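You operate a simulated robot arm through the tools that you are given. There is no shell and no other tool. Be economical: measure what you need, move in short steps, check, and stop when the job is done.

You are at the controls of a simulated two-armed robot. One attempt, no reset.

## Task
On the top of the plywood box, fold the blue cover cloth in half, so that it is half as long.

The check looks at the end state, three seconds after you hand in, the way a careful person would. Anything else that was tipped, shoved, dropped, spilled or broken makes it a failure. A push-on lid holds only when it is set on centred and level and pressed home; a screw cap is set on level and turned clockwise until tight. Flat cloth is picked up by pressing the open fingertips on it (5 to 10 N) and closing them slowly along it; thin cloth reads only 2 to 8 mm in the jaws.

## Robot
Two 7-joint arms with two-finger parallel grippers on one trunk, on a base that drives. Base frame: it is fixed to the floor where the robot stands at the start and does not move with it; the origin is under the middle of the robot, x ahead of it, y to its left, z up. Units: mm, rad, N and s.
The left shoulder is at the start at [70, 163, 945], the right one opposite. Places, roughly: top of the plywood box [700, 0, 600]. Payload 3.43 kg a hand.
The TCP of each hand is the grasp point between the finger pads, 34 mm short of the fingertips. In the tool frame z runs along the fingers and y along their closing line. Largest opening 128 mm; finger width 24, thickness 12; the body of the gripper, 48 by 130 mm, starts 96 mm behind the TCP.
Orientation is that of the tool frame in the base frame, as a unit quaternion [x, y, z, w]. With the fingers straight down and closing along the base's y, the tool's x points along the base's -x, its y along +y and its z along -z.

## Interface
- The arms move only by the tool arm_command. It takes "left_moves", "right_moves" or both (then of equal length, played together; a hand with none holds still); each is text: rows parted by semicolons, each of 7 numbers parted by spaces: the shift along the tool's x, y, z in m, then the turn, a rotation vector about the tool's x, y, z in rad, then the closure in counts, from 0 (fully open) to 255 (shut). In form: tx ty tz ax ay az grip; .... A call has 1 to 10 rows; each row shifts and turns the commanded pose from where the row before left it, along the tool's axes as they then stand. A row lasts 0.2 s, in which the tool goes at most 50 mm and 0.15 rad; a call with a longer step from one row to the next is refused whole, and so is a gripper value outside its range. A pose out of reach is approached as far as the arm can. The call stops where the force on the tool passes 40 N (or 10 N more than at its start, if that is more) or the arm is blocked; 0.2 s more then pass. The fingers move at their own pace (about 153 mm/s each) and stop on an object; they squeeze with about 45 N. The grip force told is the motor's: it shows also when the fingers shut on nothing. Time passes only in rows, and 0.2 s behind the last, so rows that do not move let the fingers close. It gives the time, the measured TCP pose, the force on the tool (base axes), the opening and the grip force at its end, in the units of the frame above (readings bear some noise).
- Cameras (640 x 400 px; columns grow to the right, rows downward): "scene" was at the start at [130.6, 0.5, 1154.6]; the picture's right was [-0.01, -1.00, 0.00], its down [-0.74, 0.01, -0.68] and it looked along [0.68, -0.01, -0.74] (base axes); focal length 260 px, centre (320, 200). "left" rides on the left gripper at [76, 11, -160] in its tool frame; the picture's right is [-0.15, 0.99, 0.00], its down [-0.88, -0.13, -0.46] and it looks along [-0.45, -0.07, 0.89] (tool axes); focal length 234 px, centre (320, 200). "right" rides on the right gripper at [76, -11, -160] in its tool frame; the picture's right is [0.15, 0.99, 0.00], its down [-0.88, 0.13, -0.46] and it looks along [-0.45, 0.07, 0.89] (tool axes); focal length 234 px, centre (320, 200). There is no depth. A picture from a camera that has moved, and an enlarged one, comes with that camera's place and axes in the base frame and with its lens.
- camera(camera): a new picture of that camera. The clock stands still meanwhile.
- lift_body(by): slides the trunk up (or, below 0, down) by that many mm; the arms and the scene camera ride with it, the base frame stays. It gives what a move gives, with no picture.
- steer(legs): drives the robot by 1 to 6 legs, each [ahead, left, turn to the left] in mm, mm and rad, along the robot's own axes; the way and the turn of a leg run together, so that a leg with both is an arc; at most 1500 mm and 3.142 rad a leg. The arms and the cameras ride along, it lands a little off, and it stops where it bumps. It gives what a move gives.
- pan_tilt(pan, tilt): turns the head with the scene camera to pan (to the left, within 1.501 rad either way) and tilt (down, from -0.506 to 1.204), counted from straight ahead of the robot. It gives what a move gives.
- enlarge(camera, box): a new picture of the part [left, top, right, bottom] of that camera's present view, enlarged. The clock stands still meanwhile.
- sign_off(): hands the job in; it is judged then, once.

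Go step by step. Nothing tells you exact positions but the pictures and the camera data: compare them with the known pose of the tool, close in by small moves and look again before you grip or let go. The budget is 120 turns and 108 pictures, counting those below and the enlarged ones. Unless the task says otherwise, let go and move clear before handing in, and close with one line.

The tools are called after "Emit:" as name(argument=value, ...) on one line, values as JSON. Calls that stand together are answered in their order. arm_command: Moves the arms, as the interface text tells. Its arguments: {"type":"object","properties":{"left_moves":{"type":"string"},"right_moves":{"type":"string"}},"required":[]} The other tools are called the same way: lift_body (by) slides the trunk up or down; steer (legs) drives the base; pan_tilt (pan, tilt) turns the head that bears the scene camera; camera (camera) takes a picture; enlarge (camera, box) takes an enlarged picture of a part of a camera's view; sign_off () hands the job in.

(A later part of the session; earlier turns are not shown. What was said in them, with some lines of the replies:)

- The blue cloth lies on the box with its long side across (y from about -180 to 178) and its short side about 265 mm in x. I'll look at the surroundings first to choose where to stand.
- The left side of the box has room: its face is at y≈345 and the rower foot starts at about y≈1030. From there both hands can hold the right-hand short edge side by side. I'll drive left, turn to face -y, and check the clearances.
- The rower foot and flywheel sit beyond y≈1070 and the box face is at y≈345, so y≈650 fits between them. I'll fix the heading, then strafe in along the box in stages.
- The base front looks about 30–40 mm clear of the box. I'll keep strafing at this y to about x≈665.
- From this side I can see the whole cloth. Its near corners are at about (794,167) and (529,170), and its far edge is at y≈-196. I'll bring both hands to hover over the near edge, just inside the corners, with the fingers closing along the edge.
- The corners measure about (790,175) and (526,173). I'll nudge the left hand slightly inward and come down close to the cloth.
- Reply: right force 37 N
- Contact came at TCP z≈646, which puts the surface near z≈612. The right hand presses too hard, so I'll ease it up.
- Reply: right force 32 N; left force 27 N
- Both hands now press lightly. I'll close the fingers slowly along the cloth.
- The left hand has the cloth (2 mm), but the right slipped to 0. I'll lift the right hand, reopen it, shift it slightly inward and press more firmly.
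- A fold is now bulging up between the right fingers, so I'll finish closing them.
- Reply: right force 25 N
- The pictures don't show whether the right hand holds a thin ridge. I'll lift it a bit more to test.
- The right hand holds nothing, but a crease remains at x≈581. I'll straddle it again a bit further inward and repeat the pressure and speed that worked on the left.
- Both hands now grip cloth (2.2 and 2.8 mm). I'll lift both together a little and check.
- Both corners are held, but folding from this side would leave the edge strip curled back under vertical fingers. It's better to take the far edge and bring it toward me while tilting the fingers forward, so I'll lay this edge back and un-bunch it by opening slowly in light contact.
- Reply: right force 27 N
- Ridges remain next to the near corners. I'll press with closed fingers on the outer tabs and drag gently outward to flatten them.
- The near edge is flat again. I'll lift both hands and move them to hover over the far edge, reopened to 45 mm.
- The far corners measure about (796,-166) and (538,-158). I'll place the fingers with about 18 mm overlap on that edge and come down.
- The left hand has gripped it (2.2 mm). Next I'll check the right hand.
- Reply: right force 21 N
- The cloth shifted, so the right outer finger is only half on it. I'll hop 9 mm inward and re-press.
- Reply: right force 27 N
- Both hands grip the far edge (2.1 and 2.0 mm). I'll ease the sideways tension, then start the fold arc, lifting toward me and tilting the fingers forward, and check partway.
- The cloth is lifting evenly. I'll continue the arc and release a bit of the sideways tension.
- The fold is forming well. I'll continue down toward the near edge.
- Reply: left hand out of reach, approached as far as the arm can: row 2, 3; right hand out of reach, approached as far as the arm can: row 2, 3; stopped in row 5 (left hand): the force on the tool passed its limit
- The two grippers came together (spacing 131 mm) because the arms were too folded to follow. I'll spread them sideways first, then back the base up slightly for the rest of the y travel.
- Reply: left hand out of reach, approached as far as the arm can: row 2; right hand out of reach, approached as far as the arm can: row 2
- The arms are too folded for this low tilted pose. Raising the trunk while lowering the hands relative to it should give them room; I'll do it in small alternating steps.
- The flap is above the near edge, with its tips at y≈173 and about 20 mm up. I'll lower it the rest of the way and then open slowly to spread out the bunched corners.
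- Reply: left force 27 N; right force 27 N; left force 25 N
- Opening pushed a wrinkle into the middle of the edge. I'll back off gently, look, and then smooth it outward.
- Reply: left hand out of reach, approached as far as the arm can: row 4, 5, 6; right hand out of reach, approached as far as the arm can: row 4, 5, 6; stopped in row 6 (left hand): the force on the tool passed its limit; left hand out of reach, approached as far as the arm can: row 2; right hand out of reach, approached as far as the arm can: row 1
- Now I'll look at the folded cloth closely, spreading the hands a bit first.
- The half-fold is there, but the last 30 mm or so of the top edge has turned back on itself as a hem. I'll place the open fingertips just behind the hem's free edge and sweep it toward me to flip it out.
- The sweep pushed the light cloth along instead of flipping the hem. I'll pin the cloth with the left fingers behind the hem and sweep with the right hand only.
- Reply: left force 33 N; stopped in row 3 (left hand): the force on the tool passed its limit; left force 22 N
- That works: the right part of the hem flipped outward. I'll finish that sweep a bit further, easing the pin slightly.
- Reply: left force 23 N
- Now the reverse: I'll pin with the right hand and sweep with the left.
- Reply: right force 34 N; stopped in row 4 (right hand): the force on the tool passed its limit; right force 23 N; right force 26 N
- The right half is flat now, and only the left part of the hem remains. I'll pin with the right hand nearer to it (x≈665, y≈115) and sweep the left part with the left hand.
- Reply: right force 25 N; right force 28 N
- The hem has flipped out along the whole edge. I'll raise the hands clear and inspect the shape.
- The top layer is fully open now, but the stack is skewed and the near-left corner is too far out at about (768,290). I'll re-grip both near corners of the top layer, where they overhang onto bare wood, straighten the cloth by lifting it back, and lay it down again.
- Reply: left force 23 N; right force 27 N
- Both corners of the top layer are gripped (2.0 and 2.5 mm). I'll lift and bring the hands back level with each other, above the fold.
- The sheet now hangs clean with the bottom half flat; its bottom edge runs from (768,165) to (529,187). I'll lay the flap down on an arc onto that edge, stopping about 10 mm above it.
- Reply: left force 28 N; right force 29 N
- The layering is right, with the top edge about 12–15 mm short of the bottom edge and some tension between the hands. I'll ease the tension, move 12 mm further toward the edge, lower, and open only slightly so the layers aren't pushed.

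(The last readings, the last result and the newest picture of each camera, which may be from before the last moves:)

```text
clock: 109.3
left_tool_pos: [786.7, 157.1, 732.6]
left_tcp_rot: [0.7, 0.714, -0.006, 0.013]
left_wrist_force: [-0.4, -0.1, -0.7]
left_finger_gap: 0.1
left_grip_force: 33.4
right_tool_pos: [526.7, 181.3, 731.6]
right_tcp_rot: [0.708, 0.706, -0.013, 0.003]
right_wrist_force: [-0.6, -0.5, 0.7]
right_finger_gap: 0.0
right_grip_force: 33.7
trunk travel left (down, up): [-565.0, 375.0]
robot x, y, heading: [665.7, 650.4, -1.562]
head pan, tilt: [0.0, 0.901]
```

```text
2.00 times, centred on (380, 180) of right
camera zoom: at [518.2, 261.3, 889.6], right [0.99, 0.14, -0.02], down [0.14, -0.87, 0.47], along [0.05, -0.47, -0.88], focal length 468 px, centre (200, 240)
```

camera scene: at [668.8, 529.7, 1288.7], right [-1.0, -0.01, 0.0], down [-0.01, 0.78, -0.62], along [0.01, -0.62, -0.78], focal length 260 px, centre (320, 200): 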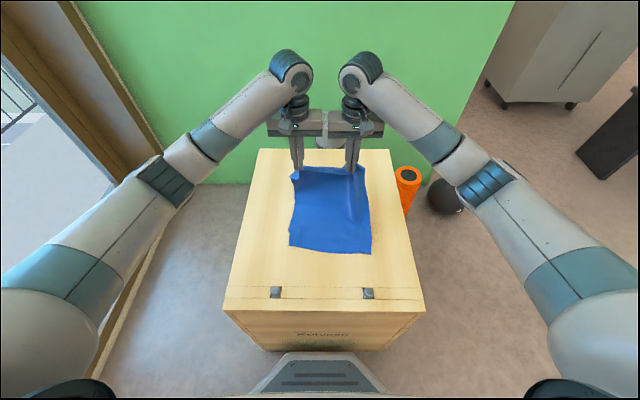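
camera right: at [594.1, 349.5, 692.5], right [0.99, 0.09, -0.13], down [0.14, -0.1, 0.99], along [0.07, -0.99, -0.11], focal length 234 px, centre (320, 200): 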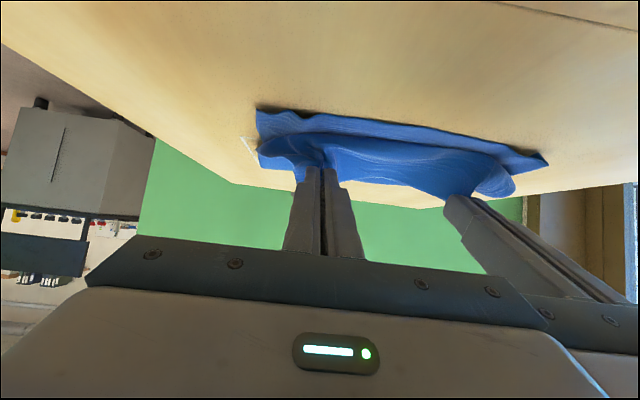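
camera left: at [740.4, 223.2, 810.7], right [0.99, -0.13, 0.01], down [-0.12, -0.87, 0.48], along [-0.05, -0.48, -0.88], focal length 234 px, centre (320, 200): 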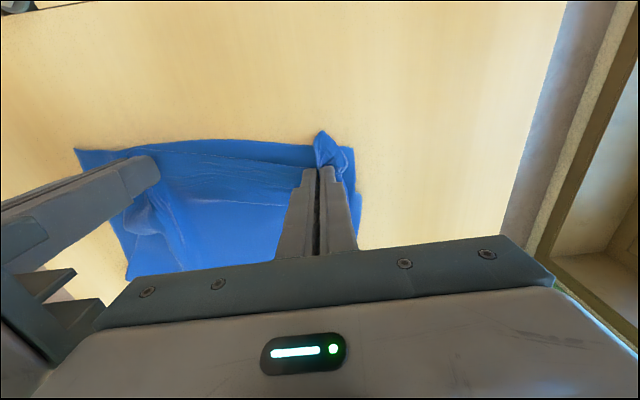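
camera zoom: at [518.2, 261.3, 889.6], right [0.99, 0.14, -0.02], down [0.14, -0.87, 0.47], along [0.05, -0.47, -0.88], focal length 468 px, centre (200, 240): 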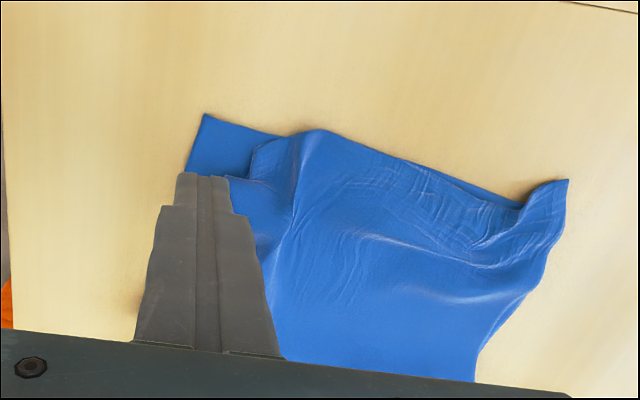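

The fold lies properly; only the pinch ridges at the two top corners need smoothing. I'll press the closed fingertips just outside each ridge and drag outward.

Emit:
arm_command(left_moves="0.006 -0.02 0 0 0 0 255;0.005 -0.019 0 0 0 0 255;0 0 0.03 0 0 0 255;0 0 0.03 0 0 0 255;0 0 0.018 0 0 0 255;0 0 0.003 0 0 0 255;0 0 0.002 0 0 0 255;0 0 0 0 0 0 255", right_moves="-0.006 0.021 0 0 0 0 255;-0.006 0.021 0 0 0 0 255;0 0 0.03 0 0 0 255;0 0 0.03 0 0 0 255;0 0 0.017 0 0 0 255;0 0 0.003 0 0 0 255;0 0 0.002 0 0 0 255;0 0 0 0 0 0 255")

Emit:
enlarge(camera="scene", box=[250, 190, 394, 280])

```text
clock: 111.1
left_tool_pos: [749.4, 166.9, 648.0]
left_tcp_rot: [0.7, 0.714, -0.006, 0.012]
left_wrist_force: [0.3, 0.0, 1.0]
left_finger_gap: 0.0
left_grip_force: 33.1
right_tool_pos: [568.8, 169.7, 648.3]
right_tcp_rot: [0.708, 0.706, -0.014, 0.002]
right_wrist_force: [-0.2, 0.0, 0.2]
right_finger_gap: 0.2
right_grip_force: 33.0
trunk travel left (down, up): [-565.0, 375.0]
robot x, y, heading: [665.5, 653.1, -1.562]
head pan, tilt: [0.0, 0.901]
```

```text
4.44 times, centred on (322, 235) of scene
camera zoom: at [668.9, 530.5, 1288.8], right [-1.0, -0.01, 0.0], down [-0.01, 0.78, -0.62], along [0.01, -0.62, -0.78], focal length 1156 px, centre (311, 44)
```

zoom: 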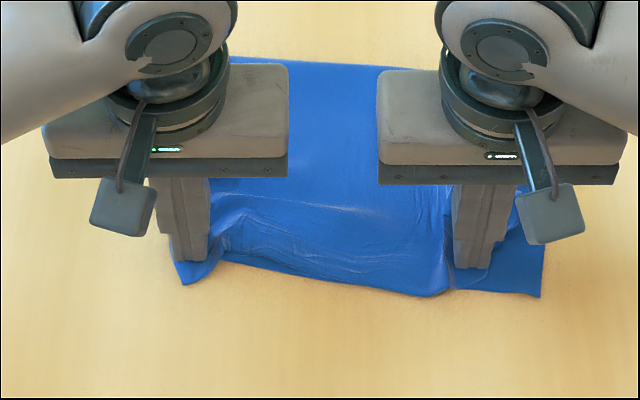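

Emit:
arm_command(left_moves="0 0 0.001 0 0 0 255;0 0 0.0007 0 0 0 255;-0.002 0.003 0 0 0 0 255;-0.002 0.003 0 0 0 0 255;-0.002 0.003 0 0 0 0 255;-0.002 0.003 0 0 0 0 255;-0.002 0.003 0 0 0 0 255;0 0 0 0 0 0 255;0 0 -0.01 0 0 0 255;0 0 -0.02 0 0 0 255", right_moves="0 0 0.001 0 0 0 255;0 0 0.001 0 0 0 255;0.0015 -0.005 0 0 0 0 255;0.0015 -0.005 0 0 0 0 255;0.0015 -0.005 0 0 0 0 255;0.0015 -0.005 0 0 0 0 255;0.0015 -0.005 0 0 0 0 255;0 0 0 0 0 0 255;0 0 -0.01 0 0 0 255;0 0 -0.02 0 0 0 255")

Emit:
arm_command(left_moves="0 0 -0.04 0 0 0 255;0 0.04 -0.03 0 0 0 255;0 0.04 0 0 0 0 255;0 0 0 0 0 0 255", right_moves="0 0 -0.04 0 0 0 255;0 -0.04 -0.03 0 0 0 255;0 -0.04 0 0 0 0 255;0 0 0 0 0 0 255")

Emit:
enlarge(camera="scene", box=[250, 190, 394, 280])

```text
clock: 113.3
left_tool_pos: [766.0, 156.1, 676.3]
left_tcp_rot: [0.7, 0.714, -0.005, 0.014]
left_wrist_force: [0.2, 0.9, 0.5]
left_finger_gap: 0.0
left_grip_force: 32.9
right_tool_pos: [543.8, 177.2, 678.5]
right_tcp_rot: [0.708, 0.706, -0.015, 0.001]
right_wrist_force: [0.6, 0.5, -0.8]
right_finger_gap: 0.1
right_grip_force: 32.9
trunk travel left (down, up): [-565.0, 375.0]
robot x, y, heading: [664.3, 653.9, -1.565]
head pan, tilt: [0.0, 0.901]
```

```text
clock: 114.3
left_tool_pos: [844.4, 162.5, 746.9]
left_tcp_rot: [0.699, 0.715, -0.006, 0.013]
left_wrist_force: [-0.1, 0.0, 0.0]
left_finger_gap: 0.0
left_grip_force: 33.1
right_tool_pos: [465.8, 179.6, 746.8]
right_tcp_rot: [0.707, 0.707, -0.013, 0.003]
right_wrist_force: [0.3, -0.8, -0.3]
right_finger_gap: 0.0
right_grip_force: 32.6
trunk travel left (down, up): [-565.0, 375.0]
robot x, y, heading: [663.6, 654.7, -1.559]
head pan, tilt: [0.0, 0.901]
```

```text
4.44 times, centred on (322, 235) of scene
camera zoom: at [668.7, 530.0, 1288.8], right [-1.0, -0.01, 0.0], down [-0.01, 0.78, -0.62], along [0.01, -0.62, -0.78], focal length 1156 px, centre (311, 44)
```

zoom: 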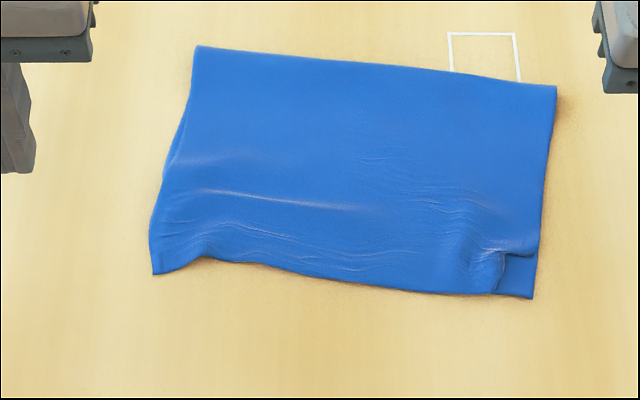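

The fold is nearly clean; only the right corner of the top layer is still slightly tucked. I'll do one more outward drag there.

Emit:
arm_command(right_moves="0 0.033 0 0 0 0 255;0 0.033 0 0 0 0 255;0 0.033 0.02 0 0 0 255;0 0 0.04 0 0 0 255;0 0 0.03 0 0 0 255;0 0 0.008 0 0 0 255;0 0 0.001 0 0 0 255;0 0 0 0 0 0 255")

Emit:
enlarge(camera="right", box=[220, 80, 540, 280])

```text
clock: 116.1
left_tool_pos: [842.9, 163.3, 746.4]
left_tcp_rot: [0.699, 0.715, -0.007, 0.014]
left_wrist_force: [0.3, -0.1, -0.8]
left_finger_gap: 0.1
left_grip_force: 32.6
right_tool_pos: [562.9, 177.4, 650.2]
right_tcp_rot: [0.708, 0.706, -0.014, 0.002]
right_wrist_force: [0.6, -0.4, 1.3]
right_finger_gap: 0.0
right_grip_force: 32.7
trunk travel left (down, up): [-565.0, 375.0]
robot x, y, heading: [668.6, 652.0, -1.562]
head pan, tilt: [0.0, 0.901]
```

```text
2.00 times, centred on (380, 180) of right
camera zoom: at [553.3, 256.5, 806.8], right [0.99, 0.14, -0.02], down [0.14, -0.87, 0.47], along [0.05, -0.47, -0.88], focal length 468 px, centre (200, 240)
```

zoom: 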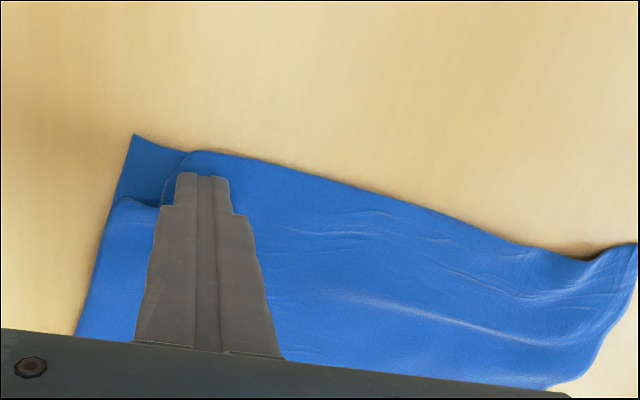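

Emit:
arm_command(right_moves="0 0 0.001 0 0 0 255;0 0 0.001 0 0 0 255;0.002 -0.005 0 0 0 0 255;0.002 -0.005 0 0 0 0 255;0.002 -0.005 0 0 0 0 255;0.002 -0.004 0 0 0 0 255;0 0 -0.005 0 0 0 255;0 0 -0.03 0 0 0 255;0 -0.03 -0.04 0 0 0 255;0 -0.04 -0.03 0 0 0 255")

Emit:
enlarge(camera="scene", box=[250, 190, 394, 280])

Emit:
enlarge(camera="right", box=[220, 80, 540, 280])

```text
clock: 118.3
left_tool_pos: [842.7, 163.5, 747.6]
left_tcp_rot: [0.699, 0.715, -0.007, 0.013]
left_wrist_force: [0.5, -0.3, 0.1]
left_finger_gap: 0.0
left_grip_force: 33.4
right_tool_pos: [477.1, 188.9, 754.3]
right_tcp_rot: [0.707, 0.707, -0.014, 0.002]
right_wrist_force: [-0.4, 0.3, -0.3]
right_finger_gap: 0.0
right_grip_force: 33.0
trunk travel left (down, up): [-565.0, 375.0]
robot x, y, heading: [667.0, 654.5, -1.557]
head pan, tilt: [0.0, 0.901]
```

```text
4.44 times, centred on (322, 235) of scene
camera zoom: at [668.3, 531.2, 1288.8], right [-1.0, -0.01, 0.0], down [-0.01, 0.78, -0.62], along [0.01, -0.62, -0.78], focal length 1156 px, centre (311, 44)
```

zoom: 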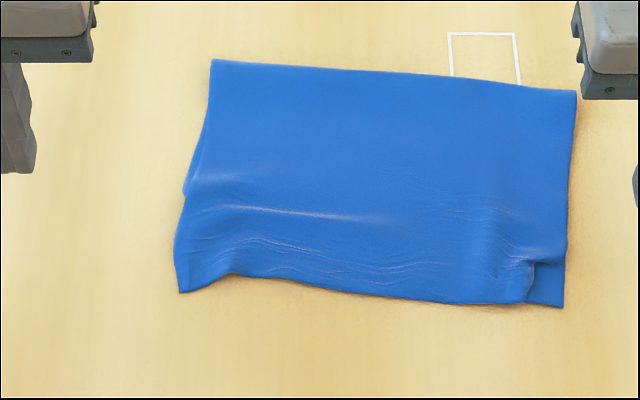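

```text
2.00 times, centred on (380, 180) of right
camera zoom: at [469.5, 267.7, 912.9], right [0.99, 0.14, -0.02], down [0.14, -0.87, 0.47], along [0.05, -0.47, -0.88], focal length 468 px, centre (200, 240)
```

zoom: 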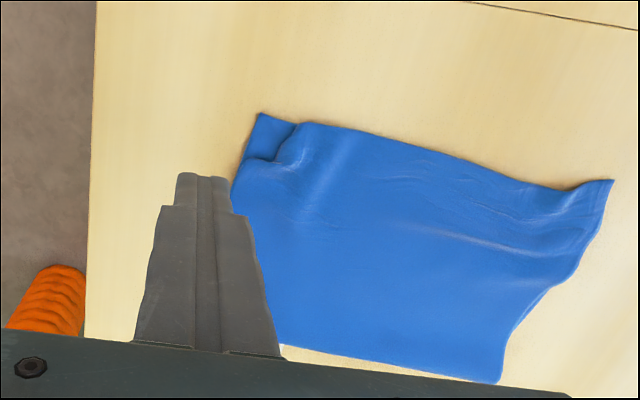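

The cloth is folded in half: about 178 mm now against 356 mm before. The edges line up and the cloth lies flat on the box, with only a small tuck left at one corner of the top layer. Both hands are empty and clear, so I'm handing in.

Emit:
sign_off()

```text
The job is handed in.
```

The blue cloth is folded in half lengthwise on top of the plywood box (about 356 mm down to 178 mm), with a small tuck left at one top-layer corner and the whole piece turned slightly from where it lay; I saw nothing else disturbed.
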